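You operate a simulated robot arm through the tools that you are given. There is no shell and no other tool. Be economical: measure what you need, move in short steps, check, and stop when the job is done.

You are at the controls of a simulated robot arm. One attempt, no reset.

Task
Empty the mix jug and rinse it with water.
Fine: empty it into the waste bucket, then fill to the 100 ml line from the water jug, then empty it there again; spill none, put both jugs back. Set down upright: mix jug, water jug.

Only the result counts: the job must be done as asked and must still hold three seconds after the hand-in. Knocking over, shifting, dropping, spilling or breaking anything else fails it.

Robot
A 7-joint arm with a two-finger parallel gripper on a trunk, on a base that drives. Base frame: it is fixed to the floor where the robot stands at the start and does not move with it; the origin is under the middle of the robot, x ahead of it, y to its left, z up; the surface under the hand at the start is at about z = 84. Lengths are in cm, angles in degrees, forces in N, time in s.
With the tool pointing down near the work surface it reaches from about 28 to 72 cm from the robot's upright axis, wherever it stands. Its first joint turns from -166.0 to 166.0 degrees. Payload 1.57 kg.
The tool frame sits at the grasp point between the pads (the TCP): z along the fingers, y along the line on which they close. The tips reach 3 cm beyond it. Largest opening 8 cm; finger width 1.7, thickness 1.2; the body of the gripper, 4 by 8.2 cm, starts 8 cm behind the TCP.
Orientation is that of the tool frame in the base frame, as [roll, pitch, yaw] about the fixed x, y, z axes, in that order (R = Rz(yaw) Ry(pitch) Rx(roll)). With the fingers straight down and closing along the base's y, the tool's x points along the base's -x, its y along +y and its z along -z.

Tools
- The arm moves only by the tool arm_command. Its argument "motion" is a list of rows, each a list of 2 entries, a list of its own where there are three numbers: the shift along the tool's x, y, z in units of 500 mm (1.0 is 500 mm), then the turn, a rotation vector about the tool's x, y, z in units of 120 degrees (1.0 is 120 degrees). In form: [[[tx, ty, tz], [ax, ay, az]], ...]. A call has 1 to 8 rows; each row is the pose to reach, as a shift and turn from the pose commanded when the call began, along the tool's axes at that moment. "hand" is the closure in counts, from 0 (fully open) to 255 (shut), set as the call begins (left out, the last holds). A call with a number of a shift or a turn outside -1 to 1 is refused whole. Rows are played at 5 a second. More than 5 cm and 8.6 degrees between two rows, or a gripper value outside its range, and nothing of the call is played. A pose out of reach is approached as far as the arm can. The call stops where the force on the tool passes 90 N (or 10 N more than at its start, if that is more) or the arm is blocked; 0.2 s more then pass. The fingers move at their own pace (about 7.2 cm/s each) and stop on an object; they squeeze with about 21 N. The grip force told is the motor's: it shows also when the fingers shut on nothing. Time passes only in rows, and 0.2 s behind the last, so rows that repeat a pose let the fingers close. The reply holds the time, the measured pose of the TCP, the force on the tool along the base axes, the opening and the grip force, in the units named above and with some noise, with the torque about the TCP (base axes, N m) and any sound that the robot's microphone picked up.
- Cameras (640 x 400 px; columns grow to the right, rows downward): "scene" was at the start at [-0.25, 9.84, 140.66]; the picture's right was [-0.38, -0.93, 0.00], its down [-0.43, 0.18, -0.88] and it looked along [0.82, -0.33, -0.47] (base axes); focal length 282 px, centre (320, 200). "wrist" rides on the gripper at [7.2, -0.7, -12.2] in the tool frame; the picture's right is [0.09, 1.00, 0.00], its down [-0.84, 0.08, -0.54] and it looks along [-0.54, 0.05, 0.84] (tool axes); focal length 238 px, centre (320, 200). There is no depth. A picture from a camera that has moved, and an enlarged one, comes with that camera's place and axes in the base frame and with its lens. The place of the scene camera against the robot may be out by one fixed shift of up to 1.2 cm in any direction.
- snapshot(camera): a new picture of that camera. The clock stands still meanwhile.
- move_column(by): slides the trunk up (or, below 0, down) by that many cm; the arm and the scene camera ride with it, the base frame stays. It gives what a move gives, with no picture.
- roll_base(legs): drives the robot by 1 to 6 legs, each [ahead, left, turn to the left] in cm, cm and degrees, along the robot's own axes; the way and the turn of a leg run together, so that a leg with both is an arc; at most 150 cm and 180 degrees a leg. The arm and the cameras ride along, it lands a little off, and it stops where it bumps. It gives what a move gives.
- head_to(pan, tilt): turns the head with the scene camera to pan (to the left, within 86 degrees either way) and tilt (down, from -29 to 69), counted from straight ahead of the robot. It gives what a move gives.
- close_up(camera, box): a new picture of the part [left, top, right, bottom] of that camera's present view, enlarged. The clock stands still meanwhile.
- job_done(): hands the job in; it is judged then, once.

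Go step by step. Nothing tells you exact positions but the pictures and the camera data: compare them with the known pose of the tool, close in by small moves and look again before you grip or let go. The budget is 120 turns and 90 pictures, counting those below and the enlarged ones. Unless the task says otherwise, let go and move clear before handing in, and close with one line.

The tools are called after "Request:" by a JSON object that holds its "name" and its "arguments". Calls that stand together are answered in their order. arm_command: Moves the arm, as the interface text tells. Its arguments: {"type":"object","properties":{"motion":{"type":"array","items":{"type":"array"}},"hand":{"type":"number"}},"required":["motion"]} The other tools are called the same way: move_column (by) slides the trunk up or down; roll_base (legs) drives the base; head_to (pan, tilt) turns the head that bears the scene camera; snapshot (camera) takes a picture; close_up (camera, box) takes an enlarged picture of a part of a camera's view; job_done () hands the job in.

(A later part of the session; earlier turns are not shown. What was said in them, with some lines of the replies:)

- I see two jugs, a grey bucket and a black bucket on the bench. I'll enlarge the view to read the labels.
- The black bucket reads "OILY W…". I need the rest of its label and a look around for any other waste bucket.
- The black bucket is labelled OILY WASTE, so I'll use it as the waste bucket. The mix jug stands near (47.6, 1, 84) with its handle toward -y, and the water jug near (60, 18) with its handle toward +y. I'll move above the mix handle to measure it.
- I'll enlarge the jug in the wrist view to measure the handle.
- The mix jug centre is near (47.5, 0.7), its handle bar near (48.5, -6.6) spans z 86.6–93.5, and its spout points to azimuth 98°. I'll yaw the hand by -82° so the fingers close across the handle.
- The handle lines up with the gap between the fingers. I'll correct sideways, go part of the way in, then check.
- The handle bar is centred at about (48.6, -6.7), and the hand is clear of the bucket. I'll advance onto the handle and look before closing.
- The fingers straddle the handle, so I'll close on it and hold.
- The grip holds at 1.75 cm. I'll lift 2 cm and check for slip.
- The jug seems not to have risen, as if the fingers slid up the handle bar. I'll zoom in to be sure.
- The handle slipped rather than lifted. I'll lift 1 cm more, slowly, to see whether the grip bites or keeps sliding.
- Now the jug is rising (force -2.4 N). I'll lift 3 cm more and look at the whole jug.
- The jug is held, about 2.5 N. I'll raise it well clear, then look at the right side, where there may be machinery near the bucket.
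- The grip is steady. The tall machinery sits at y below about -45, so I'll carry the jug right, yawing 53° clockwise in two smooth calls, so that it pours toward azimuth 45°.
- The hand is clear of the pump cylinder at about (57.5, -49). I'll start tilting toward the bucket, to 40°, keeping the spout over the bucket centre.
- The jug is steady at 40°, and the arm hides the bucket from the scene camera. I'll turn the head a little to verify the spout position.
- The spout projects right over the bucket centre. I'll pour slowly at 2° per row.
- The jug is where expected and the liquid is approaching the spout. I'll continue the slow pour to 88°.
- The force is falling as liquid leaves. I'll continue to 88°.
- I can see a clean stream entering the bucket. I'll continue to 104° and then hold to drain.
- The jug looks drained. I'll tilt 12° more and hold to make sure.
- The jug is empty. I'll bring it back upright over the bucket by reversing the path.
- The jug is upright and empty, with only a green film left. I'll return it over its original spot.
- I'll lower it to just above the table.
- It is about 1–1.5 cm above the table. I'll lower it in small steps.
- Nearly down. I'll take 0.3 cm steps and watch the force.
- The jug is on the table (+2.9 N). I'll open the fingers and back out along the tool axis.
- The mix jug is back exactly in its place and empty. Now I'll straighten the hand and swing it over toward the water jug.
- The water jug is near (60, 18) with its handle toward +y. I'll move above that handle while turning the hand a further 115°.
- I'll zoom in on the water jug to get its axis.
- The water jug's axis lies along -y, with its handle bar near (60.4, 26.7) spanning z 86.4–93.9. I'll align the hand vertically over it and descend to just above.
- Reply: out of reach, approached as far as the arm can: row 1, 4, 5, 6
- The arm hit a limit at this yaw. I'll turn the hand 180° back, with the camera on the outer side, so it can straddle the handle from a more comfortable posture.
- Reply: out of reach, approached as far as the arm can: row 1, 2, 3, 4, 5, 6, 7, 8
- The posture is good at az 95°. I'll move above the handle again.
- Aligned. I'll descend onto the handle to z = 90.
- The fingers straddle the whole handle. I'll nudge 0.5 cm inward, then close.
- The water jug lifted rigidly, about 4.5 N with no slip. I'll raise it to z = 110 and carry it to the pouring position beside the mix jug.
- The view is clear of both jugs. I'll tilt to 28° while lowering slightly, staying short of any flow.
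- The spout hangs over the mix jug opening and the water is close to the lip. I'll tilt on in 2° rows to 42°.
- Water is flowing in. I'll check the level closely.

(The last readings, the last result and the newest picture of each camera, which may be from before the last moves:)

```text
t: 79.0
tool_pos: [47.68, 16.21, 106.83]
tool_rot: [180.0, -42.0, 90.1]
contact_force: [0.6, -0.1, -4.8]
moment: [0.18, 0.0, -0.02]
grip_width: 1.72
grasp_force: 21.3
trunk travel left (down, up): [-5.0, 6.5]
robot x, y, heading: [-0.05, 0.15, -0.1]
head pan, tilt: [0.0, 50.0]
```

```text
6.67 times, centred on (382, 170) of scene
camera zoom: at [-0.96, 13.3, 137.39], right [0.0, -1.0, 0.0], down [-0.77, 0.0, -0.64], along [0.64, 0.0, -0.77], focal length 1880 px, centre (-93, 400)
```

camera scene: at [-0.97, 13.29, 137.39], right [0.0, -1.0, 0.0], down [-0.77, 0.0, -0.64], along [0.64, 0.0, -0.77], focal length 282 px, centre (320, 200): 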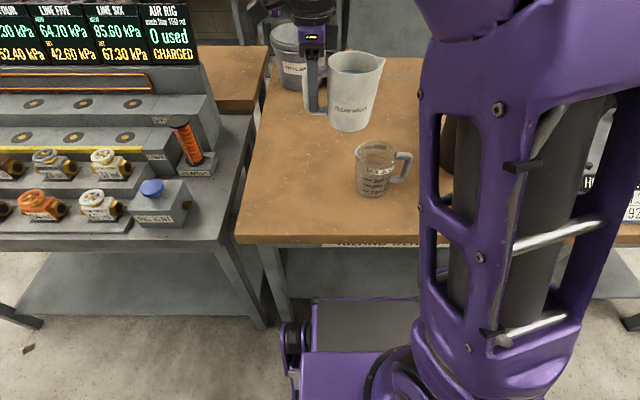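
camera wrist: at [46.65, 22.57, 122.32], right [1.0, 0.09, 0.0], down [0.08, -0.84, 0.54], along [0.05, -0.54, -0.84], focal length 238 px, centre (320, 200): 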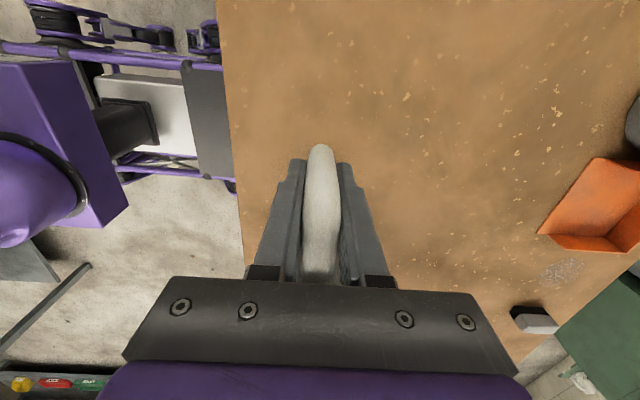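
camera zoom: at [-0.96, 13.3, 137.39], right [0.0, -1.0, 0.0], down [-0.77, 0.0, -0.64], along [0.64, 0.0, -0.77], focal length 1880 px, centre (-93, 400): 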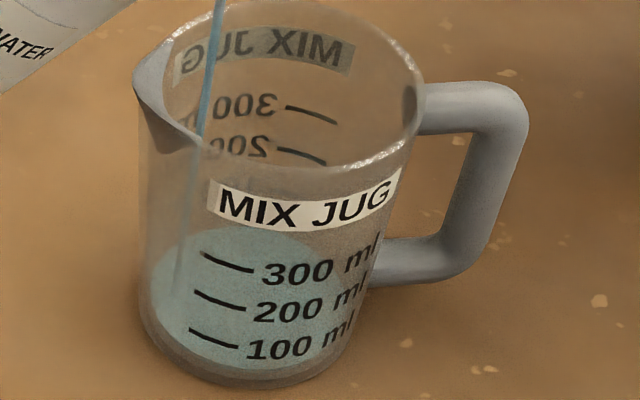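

The level is around 60 ml and still rising. I'll hold briefly and re-check.

Request:
{"name": "arm_command", "arguments": {"motion": [[[0, 0, 0], [0, 0, 0]], [[0, 0, 0], [0, 0, 0]]]}}

Request:
{"name": "close_up", "arguments": {"camera": "scene", "box": [352, 140, 412, 200]}}

```text
t: 79.6
tool_pos: [47.73, 16.01, 106.72]
tool_rot: [179.9, -42.0, 90.0]
contact_force: [-0.3, 0.4, -4.7]
moment: [0.12, 0.02, 0.02]
grip_width: 1.76
grasp_force: 20.9
trunk travel left (down, up): [-5.0, 6.5]
robot x, y, heading: [-0.22, 0.17, 0.1]
head pan, tilt: [0.0, 50.0]
```

```text
6.67 times, centred on (382, 170) of scene
camera zoom: at [-0.96, 13.3, 137.39], right [0.0, -1.0, 0.0], down [-0.77, 0.0, -0.64], along [0.64, 0.0, -0.77], focal length 1880 px, centre (-93, 400)
```

zoom: 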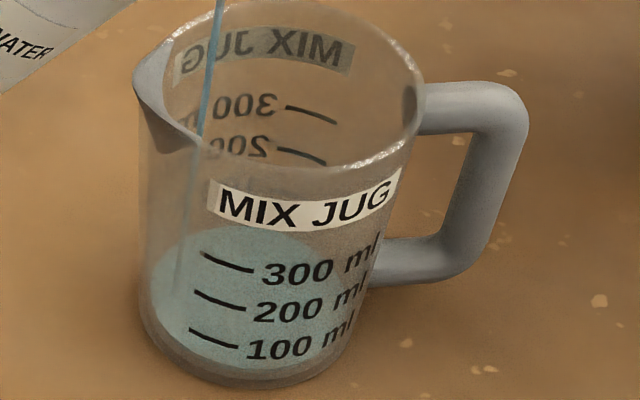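

By projecting the surface, the level is only about 25–30 ml, since the 100 line is on the front wall. I'll tilt on to 48° slowly.

Request:
{"name": "arm_command", "arguments": {"motion": [[[0.002, 0, -0.0043], [0, 0.0083, 0]], [[0.0039, 0, -0.0086], [0, 0.0167, 0]], [[0.0059, 0, -0.0128], [0, 0.025, 0]], [[0.0079, 0, -0.0171], [0, 0.0333, 0]], [[0.0098, 0, -0.0214], [0, 0.0417, 0]], [[0.0118, 0, -0.0257], [0, 0.05, 0]], [[0.0118, 0, -0.0257], [0, 0.05, 0]], [[0.0118, 0, -0.0257], [0, 0.05, 0]]]}}

Request:
{"name": "close_up", "arguments": {"camera": "scene", "box": [352, 140, 412, 200]}}

```text
t: 81.4
tool_pos: [47.72, 15.65, 108.04]
tool_rot: [-179.9, -48.0, 90.0]
contact_force: [0.0, -0.2, -4.7]
moment: [0.13, -0.02, 0.02]
grip_width: 1.72
grasp_force: 21.3
trunk travel left (down, up): [-5.0, 6.5]
robot x, y, heading: [0.06, -0.04, -0.2]
head pan, tilt: [0.0, 50.0]
```

```text
6.67 times, centred on (382, 170) of scene
camera zoom: at [-0.97, 13.3, 137.39], right [0.0, -1.0, 0.0], down [-0.77, 0.0, -0.64], along [0.64, 0.0, -0.77], focal length 1880 px, centre (-93, 400)
```

zoom: 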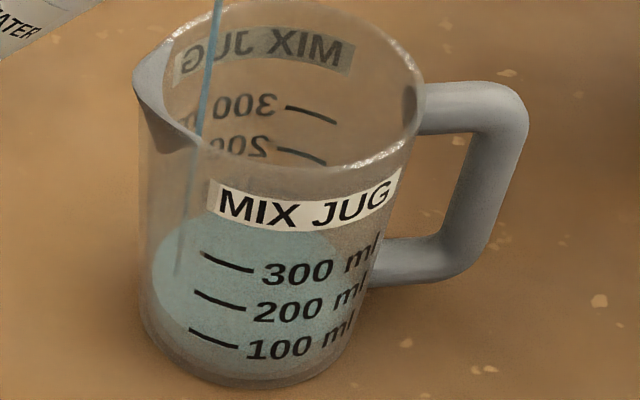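

The level is about 45–50 ml with a thin steady stream. I'll tilt 2° more and hold.

Request:
{"name": "arm_command", "arguments": {"motion": [[[0.002, 0, -0.0043], [0, 0.0083, 0]], [[0.0039, 0, -0.0086], [0, 0.0167, 0]], [[0.0039, 0, -0.0086], [0, 0.0167, 0]], [[0.0039, 0, -0.0086], [0, 0.0167, 0]], [[0.0039, 0, -0.0086], [0, 0.0167, 0]], [[0.0039, 0, -0.0086], [0, 0.0167, 0]], [[0.0039, 0, -0.0086], [0, 0.0167, 0]]]}}

Request:
{"name": "close_up", "arguments": {"camera": "scene", "box": [352, 140, 412, 200]}}

```text
t: 83.0
tool_pos: [47.61, 15.36, 108.45]
tool_rot: [180.0, -50.0, 90.0]
contact_force: [-0.3, 0.4, -3.7]
moment: [0.1, 0.0, 0.02]
grip_width: 1.73
grasp_force: 21.4
trunk travel left (down, up): [-5.0, 6.5]
robot x, y, heading: [0.39, 0.01, 0.3]
head pan, tilt: [0.0, 50.0]
```

```text
6.67 times, centred on (382, 170) of scene
camera zoom: at [-0.97, 13.3, 137.39], right [0.0, -1.0, 0.0], down [-0.77, 0.0, -0.64], along [0.64, 0.0, -0.77], focal length 1880 px, centre (-93, 400)
```

zoom: 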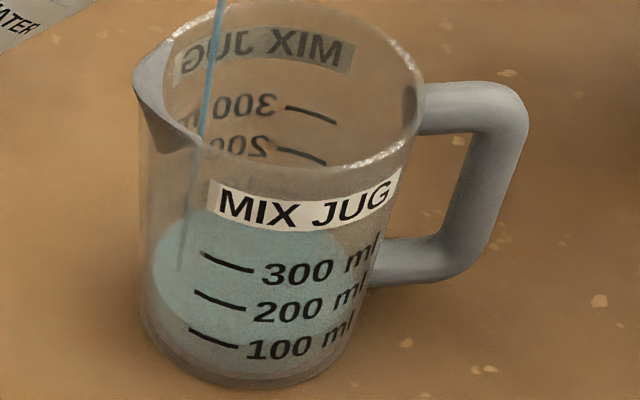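

About 60 ml now. I'll add another 3° and hold.

Request:
{"name": "arm_command", "arguments": {"motion": [[[0.0015, 0, -0.0045], [0, 0.0083, 0]], [[0.003, 0, -0.009], [0, 0.0167, 0]], [[0.0045, 0, -0.0134], [0, 0.025, 0]], [[0.0045, 0, -0.0134], [0, 0.025, 0]], [[0.0045, 0, -0.0134], [0, 0.025, 0]], [[0.0045, 0, -0.0134], [0, 0.025, 0]], [[0.0045, 0, -0.0134], [0, 0.025, 0]], [[0.0045, 0, -0.0134], [0, 0.025, 0]]]}}

Request:
{"name": "close_up", "arguments": {"camera": "scene", "box": [352, 140, 412, 200]}}

```text
t: 84.8
tool_pos: [47.65, 15.07, 109.23]
tool_rot: [-180.0, -53.0, 90.0]
contact_force: [0.8, 0.4, -3.9]
moment: [0.08, 0.03, -0.01]
grip_width: 1.75
grasp_force: 21.0
trunk travel left (down, up): [-5.0, 6.5]
robot x, y, heading: [0.07, 0.12, -0.1]
head pan, tilt: [0.0, 50.0]
```

```text
6.67 times, centred on (382, 170) of scene
camera zoom: at [-0.97, 13.3, 137.39], right [0.0, -1.0, 0.0], down [-0.77, 0.0, -0.64], along [0.64, 0.0, -0.77], focal length 1880 px, centre (-93, 400)
```

zoom: 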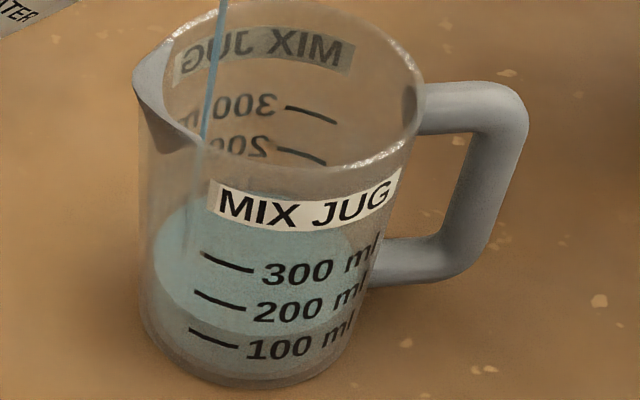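

The surface now appears near the 100 line. I'll zoom in further.

Request:
{"name": "close_up", "arguments": {"camera": "scene", "box": [362, 170, 392, 200]}}

```text
13.33 times, centred on (377, 185) of scene
camera zoom: at [-0.97, 13.3, 137.39], right [0.0, -1.0, 0.0], down [-0.77, 0.0, -0.64], along [0.64, 0.0, -0.77], focal length 3759 px, centre (-440, 400)
```

zoom: 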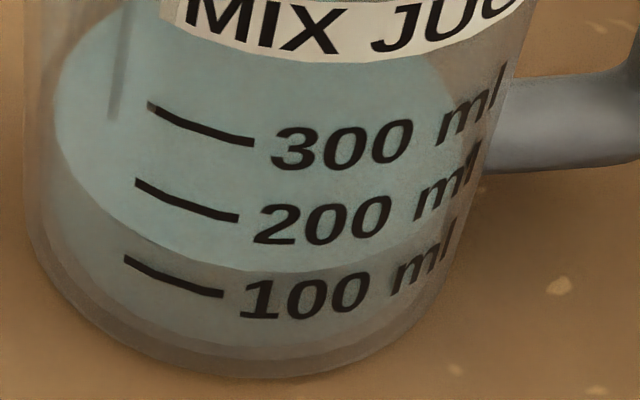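

The surface is at or slightly above the 100 line. I'll tilt back now to stop the flow.

Request:
{"name": "arm_command", "arguments": {"motion": [[[0.006, 0, 0.008], [0, -0.07, 0]], [[0.011, 0, 0.015], [0, -0.14, 0]], [[0.0157, 0, 0.0208], [0, -0.2083, 0]], [[0.0157, 0, 0.0208], [0, -0.2083, 0]], [[0.0157, 0, 0.0208], [0, -0.2083, 0]]]}}

Request:
{"name": "close_up", "arguments": {"camera": "scene", "box": [362, 170, 392, 200]}}

```text
t: 86.0
tool_pos: [47.64, 16.3, 109.05]
tool_rot: [180.0, -28.1, 90.0]
contact_force: [0.1, 0.3, -3.3]
moment: [0.15, 0.03, 0.0]
grip_width: 1.72
grasp_force: 21.0
trunk travel left (down, up): [-5.0, 6.5]
robot x, y, heading: [0.07, -0.04, -0.1]
head pan, tilt: [0.0, 50.0]
```

```text
13.33 times, centred on (377, 185) of scene
camera zoom: at [-0.97, 13.3, 137.39], right [0.0, -1.0, 0.0], down [-0.77, 0.0, -0.64], along [0.64, 0.0, -0.77], focal length 3759 px, centre (-440, 400)
```

zoom: 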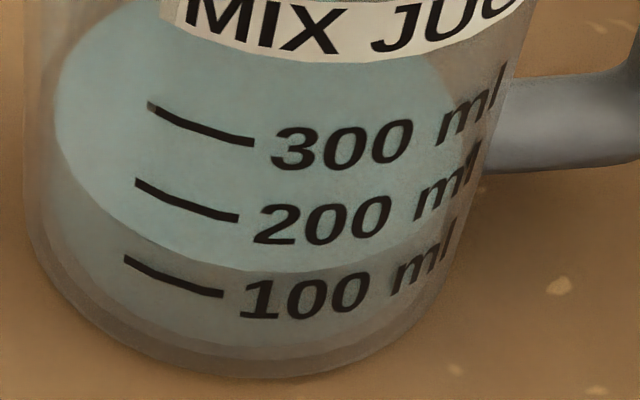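

Allowing for the wall thickness, the level sits on the 100 ml line, and the jug lost about 1.1 N. I'll bring the water jug upright and carry it home.

Request:
{"name": "arm_command", "arguments": {"motion": [[[0.007, 0, -0.013], [0, -0.0583, 0]], [[0.014, 0, -0.027], [0, -0.1167, 0]], [[0.021, 0, -0.04], [0, -0.175, 0]], [[0.028, 0, -0.053], [0, -0.2347, 0]], [[0.028, 0, -0.053], [0, -0.2347, 0]]]}}

Request:
{"name": "arm_command", "arguments": {"motion": [[[0.012, 0.015, 0], [0, 0, 0]], [[0.037, 0.048, 0], [0, 0, 0]], [[0.067, 0.087, 0], [0, 0, 0]], [[0.098, 0.126, 0], [0, 0, 0]], [[0.128, 0.165, 0], [0, 0, 0]], [[0.158, 0.204, 0], [0, 0, 0]], [[0.183, 0.237, 0], [0, 0, 0]], [[0.195, 0.252, 0], [0, 0, 0]]]}}

```text
t: 87.2
tool_pos: [47.81, 16.32, 112.14]
tool_rot: [179.9, 0.3, 90.0]
contact_force: [0.2, 0.4, -3.8]
moment: [0.19, -0.01, -0.01]
grip_width: 1.73
grasp_force: 21.2
trunk travel left (down, up): [-5.0, 6.5]
robot x, y, heading: [-0.12, 0.05, 0.3]
head pan, tilt: [0.0, 50.0]
```

```text
t: 89.0
tool_pos: [60.34, 25.95, 112.15]
tool_rot: [179.9, 0.2, 90.0]
contact_force: [0.0, -0.6, -3.0]
moment: [0.19, 0.01, 0.03]
grip_width: 1.75
grasp_force: 20.6
trunk travel left (down, up): [-5.0, 6.5]
robot x, y, heading: [0.04, -0.22, 0.1]
head pan, tilt: [0.0, 50.0]
```

The jug is over its spot. I'll lower to about 1 cm above the table, then touch down slowly.

Request:
{"name": "arm_command", "arguments": {"motion": [[[-0.001, -0.001, 0.04], [0, -0.002, 0]], [[-0.001, -0.001, 0.1], [0, -0.002, 0]], [[-0.001, -0.001, 0.17], [0, -0.002, 0]], [[-0.001, -0.001, 0.24], [0, -0.002, 0]], [[-0.001, -0.001, 0.31], [0, -0.002, 0]], [[-0.001, -0.001, 0.36], [0, -0.002, 0]], [[-0.001, -0.001, 0.4], [0, -0.002, 0]], [[-0.001, -0.001, 0.422], [0, -0.002, 0]]]}}

Request:
{"name": "arm_command", "arguments": {"motion": [[[0, 0, 0.005], [0, 0, 0]], [[0, 0, 0.01], [0, 0, 0]], [[0, 0, 0.014], [0, 0, 0]], [[0, 0, 0.014], [0, 0, 0]]]}}

Request:
{"name": "close_up", "arguments": {"camera": "scene", "box": [230, 80, 340, 180]}}

```text
t: 90.8
tool_pos: [60.24, 26.06, 91.03]
tool_rot: [179.9, 0.5, 90.0]
contact_force: [0.3, -1.2, -4.0]
moment: [0.21, -0.01, -0.02]
grip_width: 1.74
grasp_force: 21.6
trunk travel left (down, up): [-5.0, 6.5]
robot x, y, heading: [0.07, -0.35, 0.2]
head pan, tilt: [0.0, 50.0]
```

```text
t: 91.8
tool_pos: [60.26, 26.03, 90.28]
tool_rot: [180.0, 0.5, 90.0]
contact_force: [0.4, -0.4, -3.4]
moment: [0.18, 0.01, 0.01]
grip_width: 1.7
grasp_force: 21.2
trunk travel left (down, up): [-5.0, 6.5]
robot x, y, heading: [0.13, 0.08, 0.2]
head pan, tilt: [0.0, 50.0]
```

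```text
4.00 times, centred on (285, 130) of scene
camera zoom: at [-0.96, 13.3, 137.39], right [0.0, -1.0, 0.0], down [-0.77, 0.0, -0.64], along [0.64, 0.0, -0.77], focal length 1128 px, centre (460, 480)
```

zoom: 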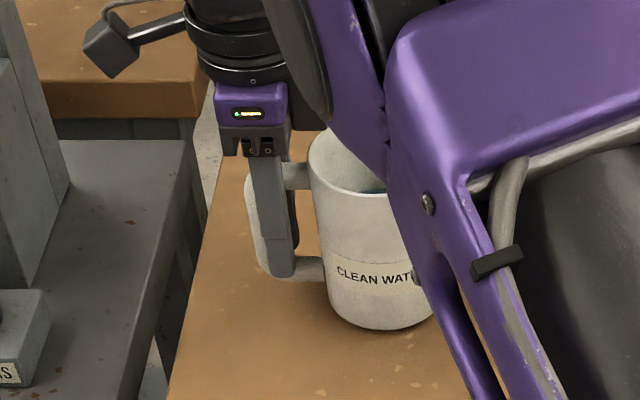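

Request:
{"name": "arm_command", "arguments": {"motion": [[[0, 0, 0.003], [0, 0, 0]], [[0, 0, 0.005], [0, 0, 0]], [[0, 0, 0.005], [0, 0, 0]]]}}

```text
t: 92.6
tool_pos: [60.24, 26.0, 90.06]
tool_rot: [-180.0, 0.4, 90.0]
contact_force: [-0.7, -0.8, -2.7]
moment: [0.2, 0.0, -0.01]
grip_width: 1.75
grasp_force: 21.1
trunk travel left (down, up): [-5.0, 6.5]
robot x, y, heading: [-0.44, -0.12, 0.2]
head pan, tilt: [0.0, 50.0]
```

It is still carrying weight, so I'll lower a little more until the force changes.

Request:
{"name": "arm_command", "arguments": {"motion": [[[0, 0, 0.002], [0, 0, 0]], [[0, 0, 0.004], [0, 0, 0]], [[0, 0, 0.004], [0, 0, 0]]]}}

Request:
{"name": "arm_command", "arguments": {"motion": [[[0, 0, 0.002], [0, 0, 0]], [[0, 0, 0.004], [0, 0, 0]], [[0, 0, 0.004], [0, 0, 0]]]}}

```text
t: 93.4
tool_pos: [60.29, 25.87, 90.05]
tool_rot: [179.8, 0.3, 90.1]
contact_force: [-0.2, -0.2, 8.1]
moment: [-0.25, 0.21, 0.07]
grip_width: 1.71
grasp_force: 20.8
trunk travel left (down, up): [-5.0, 6.5]
robot x, y, heading: [0.16, 0.16, 0.1]
head pan, tilt: [0.0, 50.0]
```

```text
t: 94.2
tool_pos: [60.27, 25.95, 89.81]
tool_rot: [-180.0, 0.4, 90.0]
contact_force: [-0.1, -2.7, 4.8]
moment: [-0.27, -0.02, 0.0]
grip_width: 1.25
grasp_force: 20.8
trunk travel left (down, up): [-5.0, 6.5]
robot x, y, heading: [0.12, -0.14, -0.2]
head pan, tilt: [0.0, 50.0]
```

It touched down, but the grip width changed to 1.25. I'll look before releasing.

Request:
{"name": "snapshot", "arguments": {"camera": "wrist"}}

Request:
{"name": "close_up", "arguments": {"camera": "scene", "box": [230, 80, 340, 180]}}

```text
14 pictures are left
camera wrist: at [59.6, 33.34, 101.89], right [1.0, 0.09, 0.0], down [0.08, -0.83, 0.55], along [0.05, -0.55, -0.84], focal length 238 px, centre (320, 200)
```

wrist: 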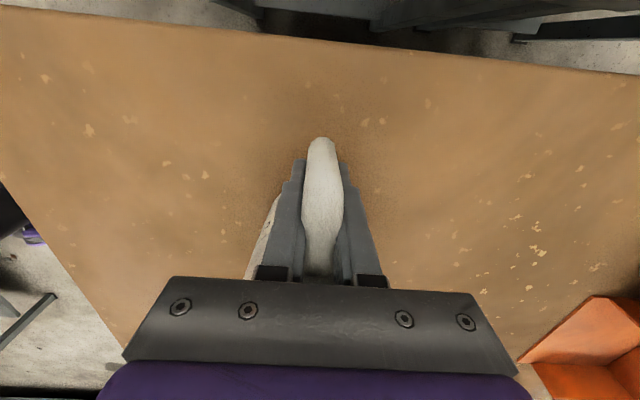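

```text
4.00 times, centred on (285, 130) of scene
camera zoom: at [-1.02, 13.25, 137.39], right [0.0, -1.0, 0.0], down [-0.77, 0.0, -0.64], along [0.64, 0.0, -0.77], focal length 1128 px, centre (460, 480)
```

zoom: 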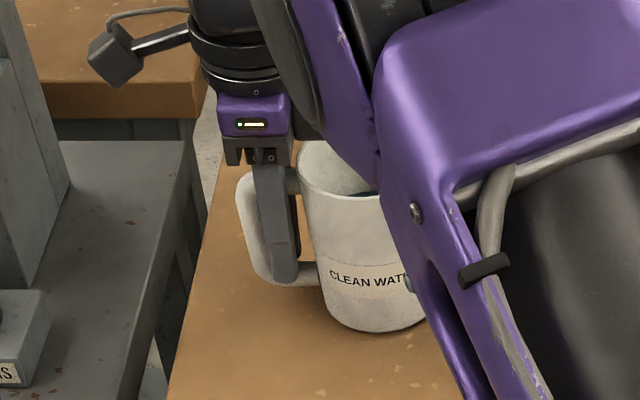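

The jug is down, shifted only about 0.5 cm. I'll release, then rise straight up.

Request:
{"name": "arm_command", "arguments": {"motion": [[[0, 0, 0], [0, 0, 0]], [[0, 0, 0], [0, 0, 0]], [[0, 0, 0], [0, 0, 0]], [[0, 0, 0], [0, 0, 0]]], "hand": 0}}

Request:
{"name": "close_up", "arguments": {"camera": "scene", "box": [230, 80, 340, 180]}}

```text
t: 95.2
tool_pos: [60.31, 25.96, 89.62]
tool_rot: [180.0, 0.3, 90.1]
contact_force: [0.0, -0.6, 0.3]
moment: [0.0, 0.0, 0.0]
grip_width: 8.02
grasp_force: 0.0
trunk travel left (down, up): [-5.0, 6.5]
robot x, y, heading: [-0.06, -0.35, 0.0]
head pan, tilt: [0.0, 50.0]
```

```text
4.00 times, centred on (285, 130) of scene
camera zoom: at [-0.99, 13.29, 137.39], right [0.0, -1.0, 0.0], down [-0.77, 0.0, -0.64], along [0.64, 0.0, -0.77], focal length 1128 px, centre (460, 480)
```

zoom: 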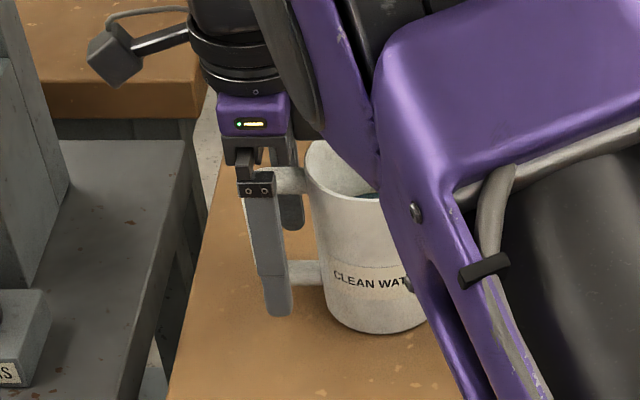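

The jug is standing upright in its place. I'll rise clear and swing back to the mix-jug handle.

Request:
{"name": "arm_command", "arguments": {"motion": [[[0, 0, -0.04], [0, 0, 0]], [[0, 0, -0.1], [0, 0, 0]], [[0, 0, -0.17], [0, 0, 0]], [[0, 0, -0.24], [0, 0, 0]], [[0, 0, -0.31], [0, 0, 0]], [[0, 0, -0.38], [0, 0, 0]], [[0, 0, -0.45], [0, 0, 0]], [[0, 0, -0.51], [0, 0, 0]]]}}

Request:
{"name": "arm_command", "arguments": {"motion": [[[-0.05, -0.012, -0.018], [0, 0, 0]], [[-0.11, -0.026, -0.036], [0, 0, 0]], [[-0.17, -0.04, -0.054], [0, 0, 0]], [[-0.23, -0.054, -0.072], [0, 0, 0]], [[-0.29, -0.069, -0.09], [0, 0, 0]], [[-0.35, -0.083, -0.108], [0, 0, 0]], [[-0.41, -0.1, -0.126], [0, 0, 0]], [[-0.47, -0.115, -0.14], [0, 0, 0]]]}}

Request:
{"name": "arm_command", "arguments": {"motion": [[[-0.05, -0.012, 0], [0, 0, -0.01]], [[-0.1, -0.024, 0], [0, 0, -0.02]], [[-0.15, -0.036, 0], [0, 0, -0.03]], [[-0.2, -0.048, 0], [0, 0, -0.04]], [[-0.25, -0.06, 0], [0, 0, -0.05]], [[-0.3, -0.072, 0], [0, 0, -0.06]], [[-0.35, -0.084, 0], [0, 0, -0.0667]], [[-0.382, -0.095, 0], [0, 0, -0.0667]]]}}

Request:
{"name": "snapshot", "arguments": {"camera": "scene"}}

```text
t: 97.0
tool_pos: [59.49, 25.59, 114.42]
tool_rot: [-179.9, 0.5, 90.1]
contact_force: [0.5, 0.5, -1.4]
moment: [-0.03, 0.07, 0.0]
grip_width: 8.0
grasp_force: 0.0
out of reach, approached as far as the arm can: row 8
trunk travel left (down, up): [-5.0, 6.5]
robot x, y, heading: [0.0, 0.28, -0.1]
head pan, tilt: [0.0, 50.0]
```

```text
t: 98.8
tool_pos: [53.29, 2.2, 121.86]
tool_rot: [180.0, 0.4, 89.9]
contact_force: [0.3, -0.5, -1.0]
moment: [-0.01, -0.03, -0.01]
grip_width: 7.97
grasp_force: 0.1
trunk travel left (down, up): [-5.0, 6.5]
robot x, y, heading: [0.05, 0.19, -0.4]
head pan, tilt: [0.0, 50.0]
```

```text
t: 100.6
tool_pos: [48.78, -17.05, 121.83]
tool_rot: [179.9, 0.4, 98.0]
contact_force: [0.2, 1.0, 0.7]
moment: [-0.02, 0.03, -0.02]
grip_width: 8.01
grasp_force: 0.0
trunk travel left (down, up): [-5.0, 6.5]
robot x, y, heading: [-0.17, 0.01, 0.2]
head pan, tilt: [0.0, 50.0]
```

```text
11 pictures are left
camera scene: at [-0.99, 13.29, 137.39], right [0.0, -1.0, 0.0], down [-0.77, 0.0, -0.64], along [0.64, 0.0, -0.77], focal length 282 px, centre (320, 200)
```

scene: 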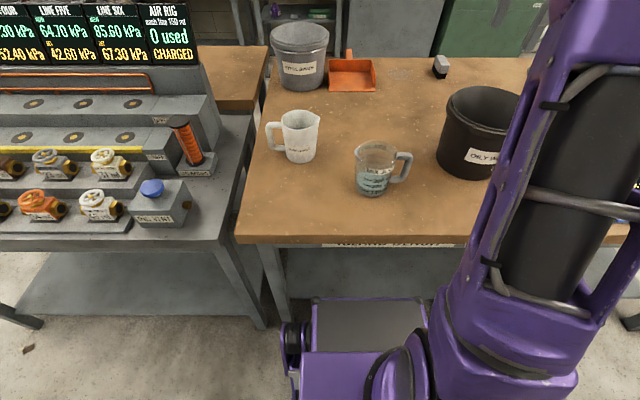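

All is well, with no spills and both jugs in place. I'll lean the hand 25° again and go to the pre-grasp for the mix handle.

Request:
{"name": "arm_command", "arguments": {"motion": [[[0.008, 0.005, 0.052], [0, 0.0423, 0]], [[0.016, 0.009, 0.104], [0, 0.0847, 0]], [[0.024, 0.014, 0.156], [0, 0.127, 0]], [[0.032, 0.019, 0.208], [0, 0.1693, 0]], [[0.038, 0.0225, 0.258], [0, 0.2117, 0]], [[0.038, 0.0225, 0.258], [0, 0.2117, 0]]]}}

```text
t: 102.0
tool_pos: [49.35, -15.14, 108.9]
tool_rot: [180.0, -25.2, 98.1]
contact_force: [-0.5, -0.3, 0.4]
moment: [-0.01, 0.03, -0.04]
grip_width: 8.01
grasp_force: 0.1
trunk travel left (down, up): [-5.0, 6.5]
robot x, y, heading: [0.16, -0.13, 0.1]
head pan, tilt: [0.0, 50.0]
```

I'll advance onto the handle.

Request:
{"name": "arm_command", "arguments": {"motion": [[[0.001, 0.003, 0.08], [0, 0, 0]], [[0.001, 0.006, 0.16], [0, 0, 0]], [[0.001, 0.007, 0.24], [0, 0, 0]], [[0.001, 0.007, 0.31], [0, 0, 0]], [[0.001, 0.007, 0.36], [0, 0, 0]], [[0.001, 0.007, 0.4], [0, 0, 0]], [[0.001, 0.007, 0.4], [0, 0, 0]]]}}

Request:
{"name": "snapshot", "arguments": {"camera": "wrist"}}

```text
t: 103.6
tool_pos: [48.76, -6.68, 90.86]
tool_rot: [-179.9, -25.0, 98.0]
contact_force: [-0.6, -0.2, 0.2]
moment: [-0.05, 0.01, 0.02]
grip_width: 8.0
grasp_force: 0.1
trunk travel left (down, up): [-5.0, 6.5]
robot x, y, heading: [0.1, 0.09, 0.1]
head pan, tilt: [0.0, 50.0]
```

```text
10 pictures are left
camera wrist: at [47.85, -5.36, 105.01], right [0.97, 0.22, 0.04], down [0.21, -0.97, 0.14], along [0.07, -0.13, -0.99], focal length 238 px, centre (320, 200)
```

wrist: 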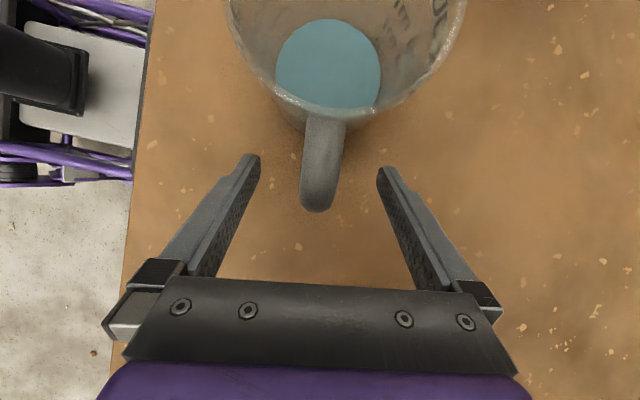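

Good, the handle is between the fingers. I'll close and lift slowly.

Request:
{"name": "arm_command", "arguments": {"motion": [[[0, 0, 0], [0, 0, 0]], [[0, 0, 0], [0, 0, 0]], [[0, 0, 0], [0, 0, 0]], [[0, 0, 0], [0, 0, 0]], [[0, 0, 0], [0, 0, 0]], [[0, 0, 0], [0, 0, 0]]], "hand": 255}}

Request:
{"name": "arm_command", "arguments": {"motion": [[[0.0042, 0, -0.0091], [0, 0, 0]], [[0.0085, 0, -0.0181], [0, 0, 0]], [[0.0127, 0, -0.0272], [0, 0, 0]], [[0.017, 0, -0.0362], [0, 0, 0]], [[0.0212, 0, -0.0453], [0, 0, 0]], [[0.0254, 0, -0.0544], [0, 0, 0]], [[0.0254, 0, -0.0544], [0, 0, 0]]]}}

Request:
{"name": "close_up", "arguments": {"camera": "scene", "box": [330, 90, 450, 210]}}

```text
t: 105.0
tool_pos: [48.68, -6.79, 90.96]
tool_rot: [180.0, -25.1, 98.0]
contact_force: [-1.4, -0.7, 0.3]
moment: [-0.01, -0.02, 0.02]
grip_width: 1.76
grasp_force: 20.7
trunk travel left (down, up): [-5.0, 6.5]
robot x, y, heading: [0.22, 0.26, 0.0]
head pan, tilt: [0.0, 50.0]
```

```text
t: 106.6
tool_pos: [48.81, -6.7, 93.69]
tool_rot: [180.0, -24.9, 98.1]
contact_force: [0.1, -1.0, -1.4]
moment: [-0.15, -0.03, 0.01]
grip_width: 1.75
grasp_force: 20.9
trunk travel left (down, up): [-5.0, 6.5]
robot x, y, heading: [0.25, -0.02, 0.1]
head pan, tilt: [0.0, 50.0]
```

```text
3.33 times, centred on (390, 150) of scene
camera zoom: at [-0.98, 13.29, 137.39], right [0.0, -1.0, 0.0], down [-0.77, 0.0, -0.64], along [0.64, 0.0, -0.77], focal length 940 px, centre (87, 367)
```

zoom: 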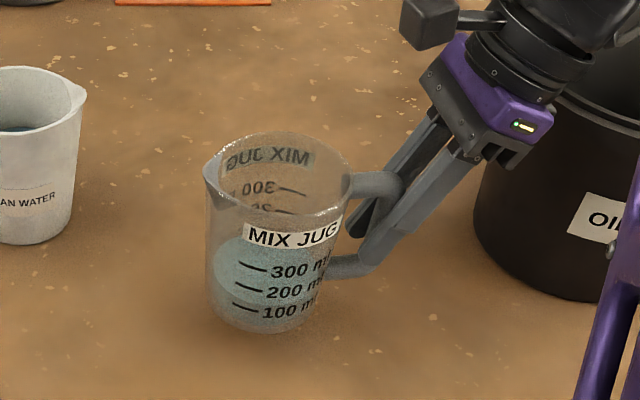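

Lifted with no slip. I'll raise to z ≈ 118 and repeat the carry to the bucket.

Request:
{"name": "arm_command", "arguments": {"motion": [[[0.02, 0, -0.043], [0, 0, 0]], [[0.047, 0, -0.1], [0, 0, 0]], [[0.075, 0, -0.16], [0, 0, 0]], [[0.104, 0, -0.222], [0, 0, 0]], [[0.132, 0, -0.284], [0, 0, 0]], [[0.161, 0, -0.345], [0, 0, 0]], [[0.186, 0, -0.4], [0, 0, 0]], [[0.204, 0, -0.437], [0, 0, 0]]]}}

Request:
{"name": "arm_command", "arguments": {"motion": [[[-0.018, -0.0053, -0.0075], [-0.0058, 0, 0.0125]], [[-0.054, -0.0159, -0.0225], [-0.0175, 0, 0.0375]], [[-0.099, -0.0292, -0.0412], [-0.0321, 0, 0.0688]], [[-0.144, -0.0425, -0.06], [-0.0467, 0, 0.1]], [[-0.189, -0.0558, -0.0788], [-0.0613, 0, 0.1313]], [[-0.234, -0.069, -0.0975], [-0.0759, 0, 0.1626]], [[-0.27, -0.0797, -0.1125], [-0.0876, 0, 0.1876]], [[-0.2885, -0.085, -0.12], [-0.0934, 0, 0.2001]]]}}

Request:
{"name": "arm_command", "arguments": {"motion": [[[-0.018, 0.004, -0.0075], [-0.0058, 0, 0.0125]], [[-0.055, 0.0118, -0.023], [-0.0175, 0, 0.0375]], [[-0.1, 0.0216, -0.042], [-0.0321, 0, 0.0688]], [[-0.1465, 0.0315, -0.0612], [-0.0467, 0, 0.1]], [[-0.192, 0.0414, -0.0803], [-0.0613, 0, 0.1313]], [[-0.238, 0.0512, -0.0995], [-0.0759, 0, 0.1626]], [[-0.275, 0.059, -0.115], [-0.0876, 0, 0.1876]], [[-0.293, 0.063, -0.1224], [-0.0934, 0, 0.2001]]]}}

Request:
{"name": "snapshot", "arguments": {"camera": "wrist"}}

```text
t: 108.4
tool_pos: [48.85, -6.74, 117.81]
tool_rot: [-179.9, -24.9, 98.0]
contact_force: [0.6, 0.1, -3.3]
moment: [-0.15, 0.01, 0.0]
grip_width: 1.77
grasp_force: 21.3
trunk travel left (down, up): [-5.0, 6.5]
robot x, y, heading: [-0.01, -0.17, -0.1]
head pan, tilt: [0.0, 50.0]
```

```text
t: 110.2
tool_pos: [46.73, -22.8, 117.39]
tool_rot: [-180.0, -25.1, 71.5]
contact_force: [0.1, -0.4, -1.5]
moment: [-0.14, 0.04, 0.02]
grip_width: 1.77
grasp_force: 21.2
trunk travel left (down, up): [-5.0, 6.5]
robot x, y, heading: [-0.01, -0.16, 0.2]
head pan, tilt: [0.0, 50.0]
```

```text
t: 112.0
tool_pos: [44.68, -38.67, 116.69]
tool_rot: [179.9, -25.1, 44.9]
contact_force: [1.1, 1.1, -0.8]
moment: [-0.11, 0.08, 0.0]
grip_width: 1.77
grasp_force: 20.6
trunk travel left (down, up): [-5.0, 6.5]
robot x, y, heading: [0.24, 0.11, -0.1]
head pan, tilt: [0.0, 50.0]
```

```text
8 pictures are left
camera wrist: at [45.2, -37.21, 130.79], right [0.76, -0.65, 0.04], down [-0.64, -0.75, 0.14], along [-0.06, -0.13, -0.99], focal length 238 px, centre (320, 200)
```

wrist: 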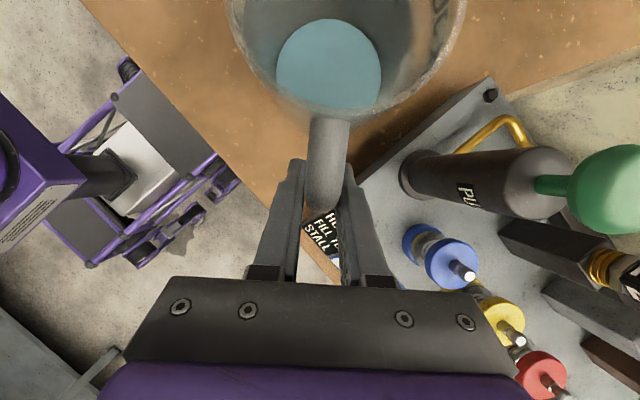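

Same pose as before. I'll repeat the proven pour sequence.

Request:
{"name": "arm_command", "arguments": {"motion": [[[-0.0072, 0, -0.0034], [0, -0.0417, 0]], [[-0.0127, 0, -0.0059], [0, -0.0833, 0]], [[-0.0163, 0, -0.0076], [0, -0.125, 0]], [[-0.0181, 0, -0.0085], [0, -0.1667, 0]], [[-0.0181, 0, -0.0085], [0, -0.2083, 0]], [[-0.0163, 0, -0.0076], [0, -0.25, 0]], [[-0.0109, 0, -0.0051], [0, -0.2917, 0]], [[-0.0054, 0, -0.0025], [0, -0.3333, 0]]]}}

Request:
{"name": "arm_command", "arguments": {"motion": [[[0.0029, 0, -0.0008], [0, -0.0167, 0]], [[0.0064, 0, -0.0017], [0, -0.0333, 0]], [[0.01, 0, -0.0027], [0, -0.05, 0]], [[0.0139, 0, -0.0037], [0, -0.0667, 0]], [[0.0184, 0, -0.0049], [0, -0.0833, 0]], [[0.0228, 0, -0.0061], [0, -0.1, 0]], [[0.0276, 0, -0.0074], [0, -0.1167, 0]], [[0.0328, 0, -0.0088], [0, -0.1333, 0]]]}}

Request:
{"name": "arm_command", "arguments": {"motion": [[[0.0046, 0, -0.0028], [0, -0.0167, 0]], [[0.0098, 0, -0.0059], [0, -0.0333, 0]], [[0.0149, 0, -0.009], [0, -0.05, 0]], [[0.0204, 0, -0.0123], [0, -0.0667, 0]], [[0.026, 0, -0.0157], [0, -0.0833, 0]], [[0.032, 0, -0.0193], [0, -0.1, 0]], [[0.038, 0, -0.0229], [0, -0.1167, 0]], [[0.0444, 0, -0.0267], [0, -0.1333, 0]]]}}

Request:
{"name": "arm_command", "arguments": {"motion": [[[0.005, 0, -0.0054], [0, -0.0167, 0]], [[0.0104, 0, -0.0111], [0, -0.0333, 0]], [[0.0158, 0, -0.017], [0, -0.05, 0]], [[0.0214, 0, -0.023], [0, -0.0667, 0]], [[0.027, 0, -0.0289], [0, -0.0833, 0]], [[0.0329, 0, -0.0352], [0, -0.1, 0]], [[0.0387, 0, -0.0415], [0, -0.1167, 0]], [[0.0447, 0, -0.048], [0, -0.1333, 0]]]}}

Request:
{"name": "arm_command", "arguments": {"motion": [[[0.0041, 0, -0.008], [0, -0.0167, 0]], [[0.0082, 0, -0.016], [0, -0.0333, 0]], [[0.0123, 0, -0.0242], [0, -0.05, 0]], [[0.0166, 0, -0.0326], [0, -0.0667, 0]], [[0.0209, 0, -0.041], [0, -0.0833, 0]], [[0.0252, 0, -0.0494], [0, -0.1, 0]], [[0.0295, 0, -0.0579], [0, -0.1167, 0]], [[0.0339, 0, -0.0665], [0, -0.1333, 0]]]}}

Request:
{"name": "arm_command", "arguments": {"motion": [[[0.0018, 0, -0.0094], [0, -0.0167, 0]], [[0.0036, 0, -0.0188], [0, -0.0333, 0]], [[0.0054, 0, -0.028], [0, -0.05, 0]], [[0.0072, 0, -0.0372], [0, -0.0667, 0]], [[0.009, 0, -0.047], [0, -0.0833, 0]], [[0.011, 0, -0.0568], [0, -0.1, 0]], [[0.011, 0, -0.0568], [0, -0.1, 0]], [[0.011, 0, -0.0568], [0, -0.1, 0]]]}}

Request:
{"name": "arm_command", "arguments": {"motion": [[[0, 0, 0], [0, 0, 0]], [[0, 0, 0], [0, 0, 0]], [[0, 0, 0], [0, 0, 0]], [[0, 0, 0], [0, 0, 0]], [[0, 0, 0], [0, 0, 0]], [[0, 0, 0], [0, 0, 0]], [[0, 0, 0], [0, 0, 0]], [[0, 0, 0], [0, 0, 0]]]}}

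Request:
{"name": "head_to", "arguments": {"pan": -8, "tilt": 25}}

Request:
{"name": "close_up", "arguments": {"camera": "scene", "box": [420, 170, 560, 300]}}

```text
t: 113.8
tool_pos: [44.54, -38.96, 116.58]
tool_rot: [-179.9, 15.1, 45.0]
contact_force: [0.1, 0.7, -2.1]
moment: [-0.02, 0.05, 0.02]
grip_width: 1.79
grasp_force: 20.4
trunk travel left (down, up): [-5.0, 6.5]
robot x, y, heading: [-0.11, 0.14, 0.1]
head pan, tilt: [0.0, 50.0]
```

```text
t: 115.6
tool_pos: [45.74, -37.75, 116.64]
tool_rot: [179.9, 31.0, 45.1]
contact_force: [0.3, 0.6, -1.8]
moment: [0.0, 0.05, -0.01]
grip_width: 1.79
grasp_force: 20.7
trunk travel left (down, up): [-5.0, 6.5]
robot x, y, heading: [-0.01, 0.24, -0.1]
head pan, tilt: [0.0, 50.0]
```

```text
t: 117.4
tool_pos: [47.47, -35.89, 116.85]
tool_rot: [179.9, 47.2, 45.0]
contact_force: [0.1, 0.2, -2.0]
moment: [-0.03, -0.04, 0.0]
grip_width: 1.75
grasp_force: 20.7
trunk travel left (down, up): [-5.0, 6.5]
robot x, y, heading: [-0.23, -0.07, -0.3]
head pan, tilt: [0.0, 50.0]
```

```text
t: 119.2
tool_pos: [49.76, -33.64, 116.73]
tool_rot: [179.9, 62.9, 45.2]
contact_force: [-0.3, 0.1, -1.9]
moment: [0.02, 0.0, -0.03]
grip_width: 1.76
grasp_force: 20.8
trunk travel left (down, up): [-5.0, 6.5]
robot x, y, heading: [-0.17, 0.44, -0.0]
head pan, tilt: [0.0, 50.0]
```

```text
t: 121.0
tool_pos: [52.33, -30.79, 116.65]
tool_rot: [-179.8, 79.0, 45.2]
contact_force: [0.3, -0.5, -1.2]
moment: [0.01, -0.02, 0.02]
grip_width: 1.78
grasp_force: 20.7
trunk travel left (down, up): [-5.0, 6.5]
robot x, y, heading: [0.3, 0.2, -0.1]
head pan, tilt: [0.0, 50.0]
```

```text
t: 122.8
tool_pos: [54.54, -28.82, 116.68]
tool_rot: [0.0, 89.0, -135.1]
contact_force: [-0.5, 0.3, -1.2]
moment: [0.01, -0.02, 0.0]
grip_width: 1.77
grasp_force: 20.6
trunk travel left (down, up): [-5.0, 6.5]
robot x, y, heading: [0.31, -0.08, 0.1]
head pan, tilt: [0.0, 50.0]
```

```text
t: 124.6
tool_pos: [54.59, -29.04, 116.48]
tool_rot: [-0.1, 89.0, -135.1]
contact_force: [-0.9, 0.6, -0.9]
moment: [0.03, 0.01, 0.01]
grip_width: 1.76
grasp_force: 21.0
trunk travel left (down, up): [-5.0, 6.5]
robot x, y, heading: [-0.25, 0.22, -0.0]
head pan, tilt: [0.0, 50.0]
```

```text
t: 125.5
tool_pos: [54.6, -28.91, 116.54]
tool_rot: [-0.1, 89.0, -135.1]
contact_force: [0.7, 0.1, -0.8]
moment: [0.03, -0.05, -0.01]
grip_width: 1.76
grasp_force: 20.7
trunk travel left (down, up): [-5.0, 6.5]
robot x, y, heading: [-0.15, 0.1, -0.1]
head pan, tilt: [-8.0, 25.0]
```

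```text
3.08 times, centred on (490, 235) of scene
camera zoom: at [0.44, 12.01, 141.13], right [-0.14, -0.99, 0.0], down [-0.42, 0.06, -0.91], along [0.9, -0.13, -0.42], focal length 868 px, centre (-203, 92)
```

zoom: 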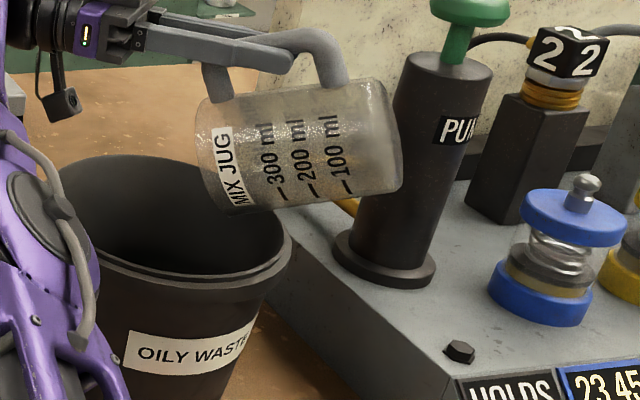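

The jug is emptied again with no drips visible. I'll return it upright and carry it back over its spot.

Request:
{"name": "arm_command", "arguments": {"motion": [[[0.0005, 0, 0.0364], [0, 0.0625, 0]], [[0.001, 0, 0.0724], [0, 0.125, 0]], [[0.0016, 0, 0.1076], [0, 0.1875, 0]], [[0.0021, 0, 0.1414], [0, 0.25, 0]], [[0.0026, 0, 0.173], [0, 0.3125, 0]], [[0.003, 0, 0.202], [0, 0.375, 0]], [[0.0034, 0, 0.2278], [0, 0.4375, 0]], [[0.0037, 0, 0.25], [0, 0.5, 0]]]}}

Request:
{"name": "arm_command", "arguments": {"motion": [[[-0.0147, 0, 0.0089], [0, 0.0583, 0]], [[-0.0266, 0, 0.016], [0, 0.1167, 0]], [[-0.0348, 0, 0.0209], [0, 0.175, 0]], [[-0.0396, 0, 0.0238], [0, 0.2333, 0]], [[-0.0408, 0, 0.0245], [0, 0.2917, 0]], [[-0.0387, 0, 0.0233], [0, 0.35, 0]], [[-0.0327, 0, 0.0197], [0, 0.4083, 0]], [[-0.0237, 0, 0.0142], [0, 0.4667, 0]]]}}

Request:
{"name": "arm_command", "arguments": {"motion": [[[0.0148, -0.0124, 0.006], [0.0058, 0, -0.0125]], [[0.0445, -0.0371, 0.0181], [0.0175, 0, -0.0375]], [[0.0816, -0.0681, 0.0331], [0.0321, 0, -0.0688]], [[0.1187, -0.099, 0.0482], [0.0467, 0, -0.1]], [[0.1558, -0.13, 0.0633], [0.0613, 0, -0.1313]], [[0.1929, -0.1609, 0.0783], [0.0759, 0, -0.1626]], [[0.2226, -0.1856, 0.0904], [0.0876, 0, -0.1876]], [[0.2374, -0.198, 0.0964], [0.0934, 0, -0.2001]]]}}

Request:
{"name": "arm_command", "arguments": {"motion": [[[0.018, -0.004, 0.0075], [0.0058, 0, -0.0125]], [[0.055, -0.0118, 0.023], [0.0175, 0, -0.0375]], [[0.1, -0.0216, 0.042], [0.0321, 0, -0.0688]], [[0.1465, -0.0315, 0.0612], [0.0467, 0, -0.1]], [[0.192, -0.0414, 0.0803], [0.0613, 0, -0.1313]], [[0.238, -0.0512, 0.0995], [0.0759, 0, -0.1626]], [[0.275, -0.059, 0.115], [0.0876, 0, -0.1876]], [[0.293, -0.063, 0.1224], [0.0934, 0, -0.2001]]]}}

Request:
{"name": "head_to", "arguments": {"pan": 0, "tilt": 50}}

```text
t: 127.3
tool_pos: [45.76, -37.73, 116.67]
tool_rot: [179.9, 30.9, 45.1]
contact_force: [0.2, 0.4, -0.9]
moment: [-0.04, 0.05, 0.02]
grip_width: 1.73
grasp_force: 21.0
trunk travel left (down, up): [-5.0, 6.5]
robot x, y, heading: [-0.16, 0.25, -0.0]
head pan, tilt: [-8.0, 25.0]
```

```text
t: 129.1
tool_pos: [44.55, -38.75, 116.7]
tool_rot: [179.9, -25.1, 45.0]
contact_force: [0.3, -0.1, -1.4]
moment: [-0.04, 0.04, 0.0]
grip_width: 1.74
grasp_force: 21.3
trunk travel left (down, up): [-5.0, 6.5]
robot x, y, heading: [-0.07, -0.32, 0.4]
head pan, tilt: [-8.0, 25.0]
```

```text
t: 130.9
tool_pos: [46.71, -22.51, 117.38]
tool_rot: [179.9, -24.9, 71.6]
contact_force: [0.1, -0.5, -1.3]
moment: [-0.05, 0.0, 0.01]
grip_width: 1.72
grasp_force: 20.6
trunk travel left (down, up): [-5.0, 6.5]
robot x, y, heading: [0.06, 0.23, 0.1]
head pan, tilt: [-8.0, 25.0]
```

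```text
t: 132.7
tool_pos: [48.8, -6.62, 118.13]
tool_rot: [-179.9, -25.0, 98.1]
contact_force: [0.1, 0.3, -0.9]
moment: [-0.06, 0.01, -0.01]
grip_width: 1.74
grasp_force: 21.1
trunk travel left (down, up): [-5.0, 6.5]
robot x, y, heading: [-0.14, 0.13, -0.0]
head pan, tilt: [-8.0, 25.0]
```

```text
t: 133.6
tool_pos: [48.64, -6.52, 118.05]
tool_rot: [179.9, -25.0, 98.0]
contact_force: [-0.4, 0.3, -1.5]
moment: [-0.07, -0.04, -0.02]
grip_width: 1.73
grasp_force: 20.9
trunk travel left (down, up): [-5.0, 6.5]
robot x, y, heading: [0.23, 0.19, -0.1]
head pan, tilt: [0.0, 50.0]
```

I'll lower to about 1 cm above touchdown.

Request:
{"name": "arm_command", "arguments": {"motion": [[[-0.027, 0, 0.058], [0, 0, 0]], [[-0.06, 0, 0.128], [0, 0, 0]], [[-0.095, 0, 0.204], [0, 0, 0]], [[-0.13, 0, 0.279], [0, 0, 0]], [[-0.165, 0, 0.354], [0, 0, 0]], [[-0.195, 0, 0.418], [0, 0, 0]], [[-0.212, 0, 0.454], [0, 0, 0]], [[-0.22, 0, 0.471], [0, 0, 0]]]}}

Request:
{"name": "arm_command", "arguments": {"motion": [[[-0.0013, 0, 0.0027], [0, 0, 0]], [[-0.0025, 0, 0.0054], [0, 0, 0]], [[-0.0042, 0, 0.009], [0, 0, 0]], [[-0.0042, 0, 0.009], [0, 0, 0]]]}}

Request:
{"name": "close_up", "arguments": {"camera": "scene", "box": [330, 90, 450, 210]}}

```text
t: 135.4
tool_pos: [48.73, -6.68, 91.93]
tool_rot: [-180.0, -25.1, 97.9]
contact_force: [1.0, 0.0, -1.2]
moment: [-0.07, 0.0, -0.02]
grip_width: 1.73
grasp_force: 21.2
trunk travel left (down, up): [-5.0, 6.5]
robot x, y, heading: [-0.19, -0.03, 0.1]
head pan, tilt: [0.0, 50.0]
```

```text
t: 136.4
tool_pos: [48.88, -6.66, 91.6]
tool_rot: [-179.9, -25.0, 98.1]
contact_force: [0.1, 0.4, -1.7]
moment: [-0.08, 0.02, 0.0]
grip_width: 1.75
grasp_force: 20.8
trunk travel left (down, up): [-5.0, 6.5]
robot x, y, heading: [-0.02, -0.24, -0.0]
head pan, tilt: [0.0, 50.0]
```

```text
3.33 times, centred on (390, 150) of scene
camera zoom: at [-0.98, 13.29, 137.39], right [0.0, -1.0, 0.0], down [-0.77, 0.0, -0.64], along [0.64, 0.0, -0.77], focal length 940 px, centre (87, 367)
```

zoom: 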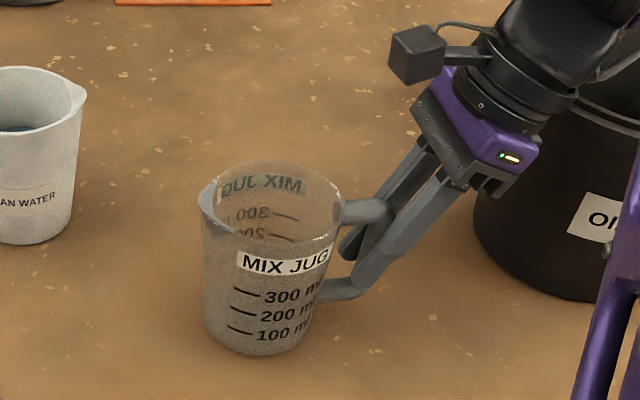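

It is about 0.5 cm above the table. I'll make fine steps down until contact.

Request:
{"name": "arm_command", "arguments": {"motion": [[[-0.0013, 0, 0.0027], [0, 0, 0]], [[-0.0025, 0, 0.0054], [0, 0, 0]], [[-0.0025, 0, 0.0054], [0, 0, 0]]]}}

Request:
{"name": "arm_command", "arguments": {"motion": [[[-0.001, 0, 0.0018], [0, 0, 0]], [[-0.0017, 0, 0.0036], [0, 0, 0]], [[-0.0017, 0, 0.0036], [0, 0, 0]]]}}

```text
t: 137.2
tool_pos: [48.83, -6.56, 91.19]
tool_rot: [180.0, -25.1, 98.0]
contact_force: [0.1, 0.2, -1.0]
moment: [-0.09, 0.0, 0.02]
grip_width: 1.75
grasp_force: 21.5
trunk travel left (down, up): [-5.0, 6.5]
robot x, y, heading: [-0.01, -0.3, 0.2]
head pan, tilt: [0.0, 50.0]
```

```text
t: 138.0
tool_pos: [48.75, -6.78, 91.05]
tool_rot: [-180.0, -25.0, 98.0]
contact_force: [0.3, -0.7, 3.9]
moment: [0.39, 0.05, -0.02]
grip_width: 1.76
grasp_force: 21.4
trunk travel left (down, up): [-5.0, 6.5]
robot x, y, heading: [0.31, 0.1, 0.2]
head pan, tilt: [0.0, 50.0]
```

Contact at +3.9 N. I'll release and back out along the tool axis.

Request:
{"name": "arm_command", "arguments": {"motion": [[[0, 0, 0], [0, 0, 0]], [[0, 0, 0], [0, 0, 0]], [[0, 0, 0], [0, 0, 0]], [[0, 0, 0], [0, 0, 0]]], "hand": 0}}

Request:
{"name": "arm_command", "arguments": {"motion": [[[0, 0, -0.04], [0, 0, 0]], [[0, 0, -0.1], [0, 0, 0]], [[0, 0, -0.18], [0, 0, 0]], [[0, 0, -0.26], [0, 0, 0]], [[0, 0, -0.34], [0, 0, 0]], [[0, 0, -0.42], [0, 0, 0]], [[0, 0, -0.48], [0, 0, 0]]]}}

Request:
{"name": "snapshot", "arguments": {"camera": "scene"}}

Request:
{"name": "close_up", "arguments": {"camera": "scene", "box": [250, 90, 430, 210]}}

```text
t: 139.0
tool_pos: [48.87, -6.56, 91.03]
tool_rot: [180.0, -25.0, 98.0]
contact_force: [-0.4, 0.0, -0.8]
moment: [0.03, 0.0, 0.0]
grip_width: 7.98
grasp_force: 0.0
trunk travel left (down, up): [-5.0, 6.5]
robot x, y, heading: [0.11, -0.45, 0.1]
head pan, tilt: [0.0, 50.0]
```

```text
t: 140.6
tool_pos: [50.27, -16.77, 112.6]
tool_rot: [179.9, -25.0, 98.1]
contact_force: [0.6, -0.7, 0.3]
moment: [-0.06, -0.01, -0.05]
grip_width: 8.03
grasp_force: 0.0
trunk travel left (down, up): [-5.0, 6.5]
robot x, y, heading: [0.15, -0.02, 0.0]
head pan, tilt: [0.0, 50.0]
```

```text
5 pictures are left
camera scene: at [-0.99, 13.29, 137.39], right [0.0, -1.0, 0.0], down [-0.77, 0.0, -0.64], along [0.64, 0.0, -0.77], focal length 282 px, centre (320, 200)
```

scene: 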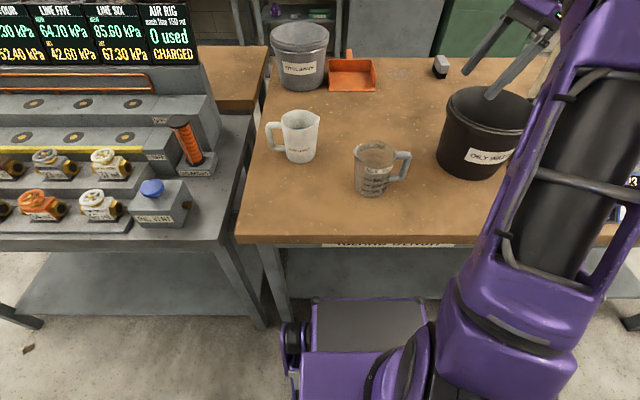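

```text
3.33 times, centred on (340, 150) of scene
camera zoom: at [-0.99, 13.29, 137.39], right [0.0, -1.0, 0.0], down [-0.77, 0.0, -0.64], along [0.64, 0.0, -0.77], focal length 940 px, centre (253, 367)
```

zoom: 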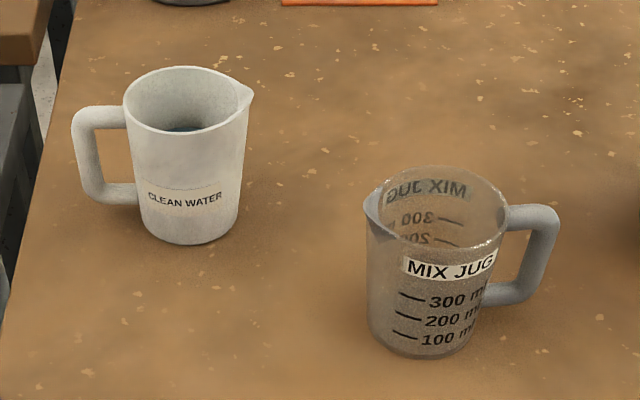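

Both jugs stand upright in their places, the mix jug is empty, the bench is dry and the hand is clear. I'll hand the job in.

Request:
{"name": "job_done", "arguments": {}}

```text
The job is handed in.
```

The mix jug is emptied, rinsed with water to about the 100 ml line (read from the pictures), and emptied again into the bucket labelled OILY WASTE. Both jugs are set down upright in their places, the water jug possibly a few millimetres off, and I saw no spills.
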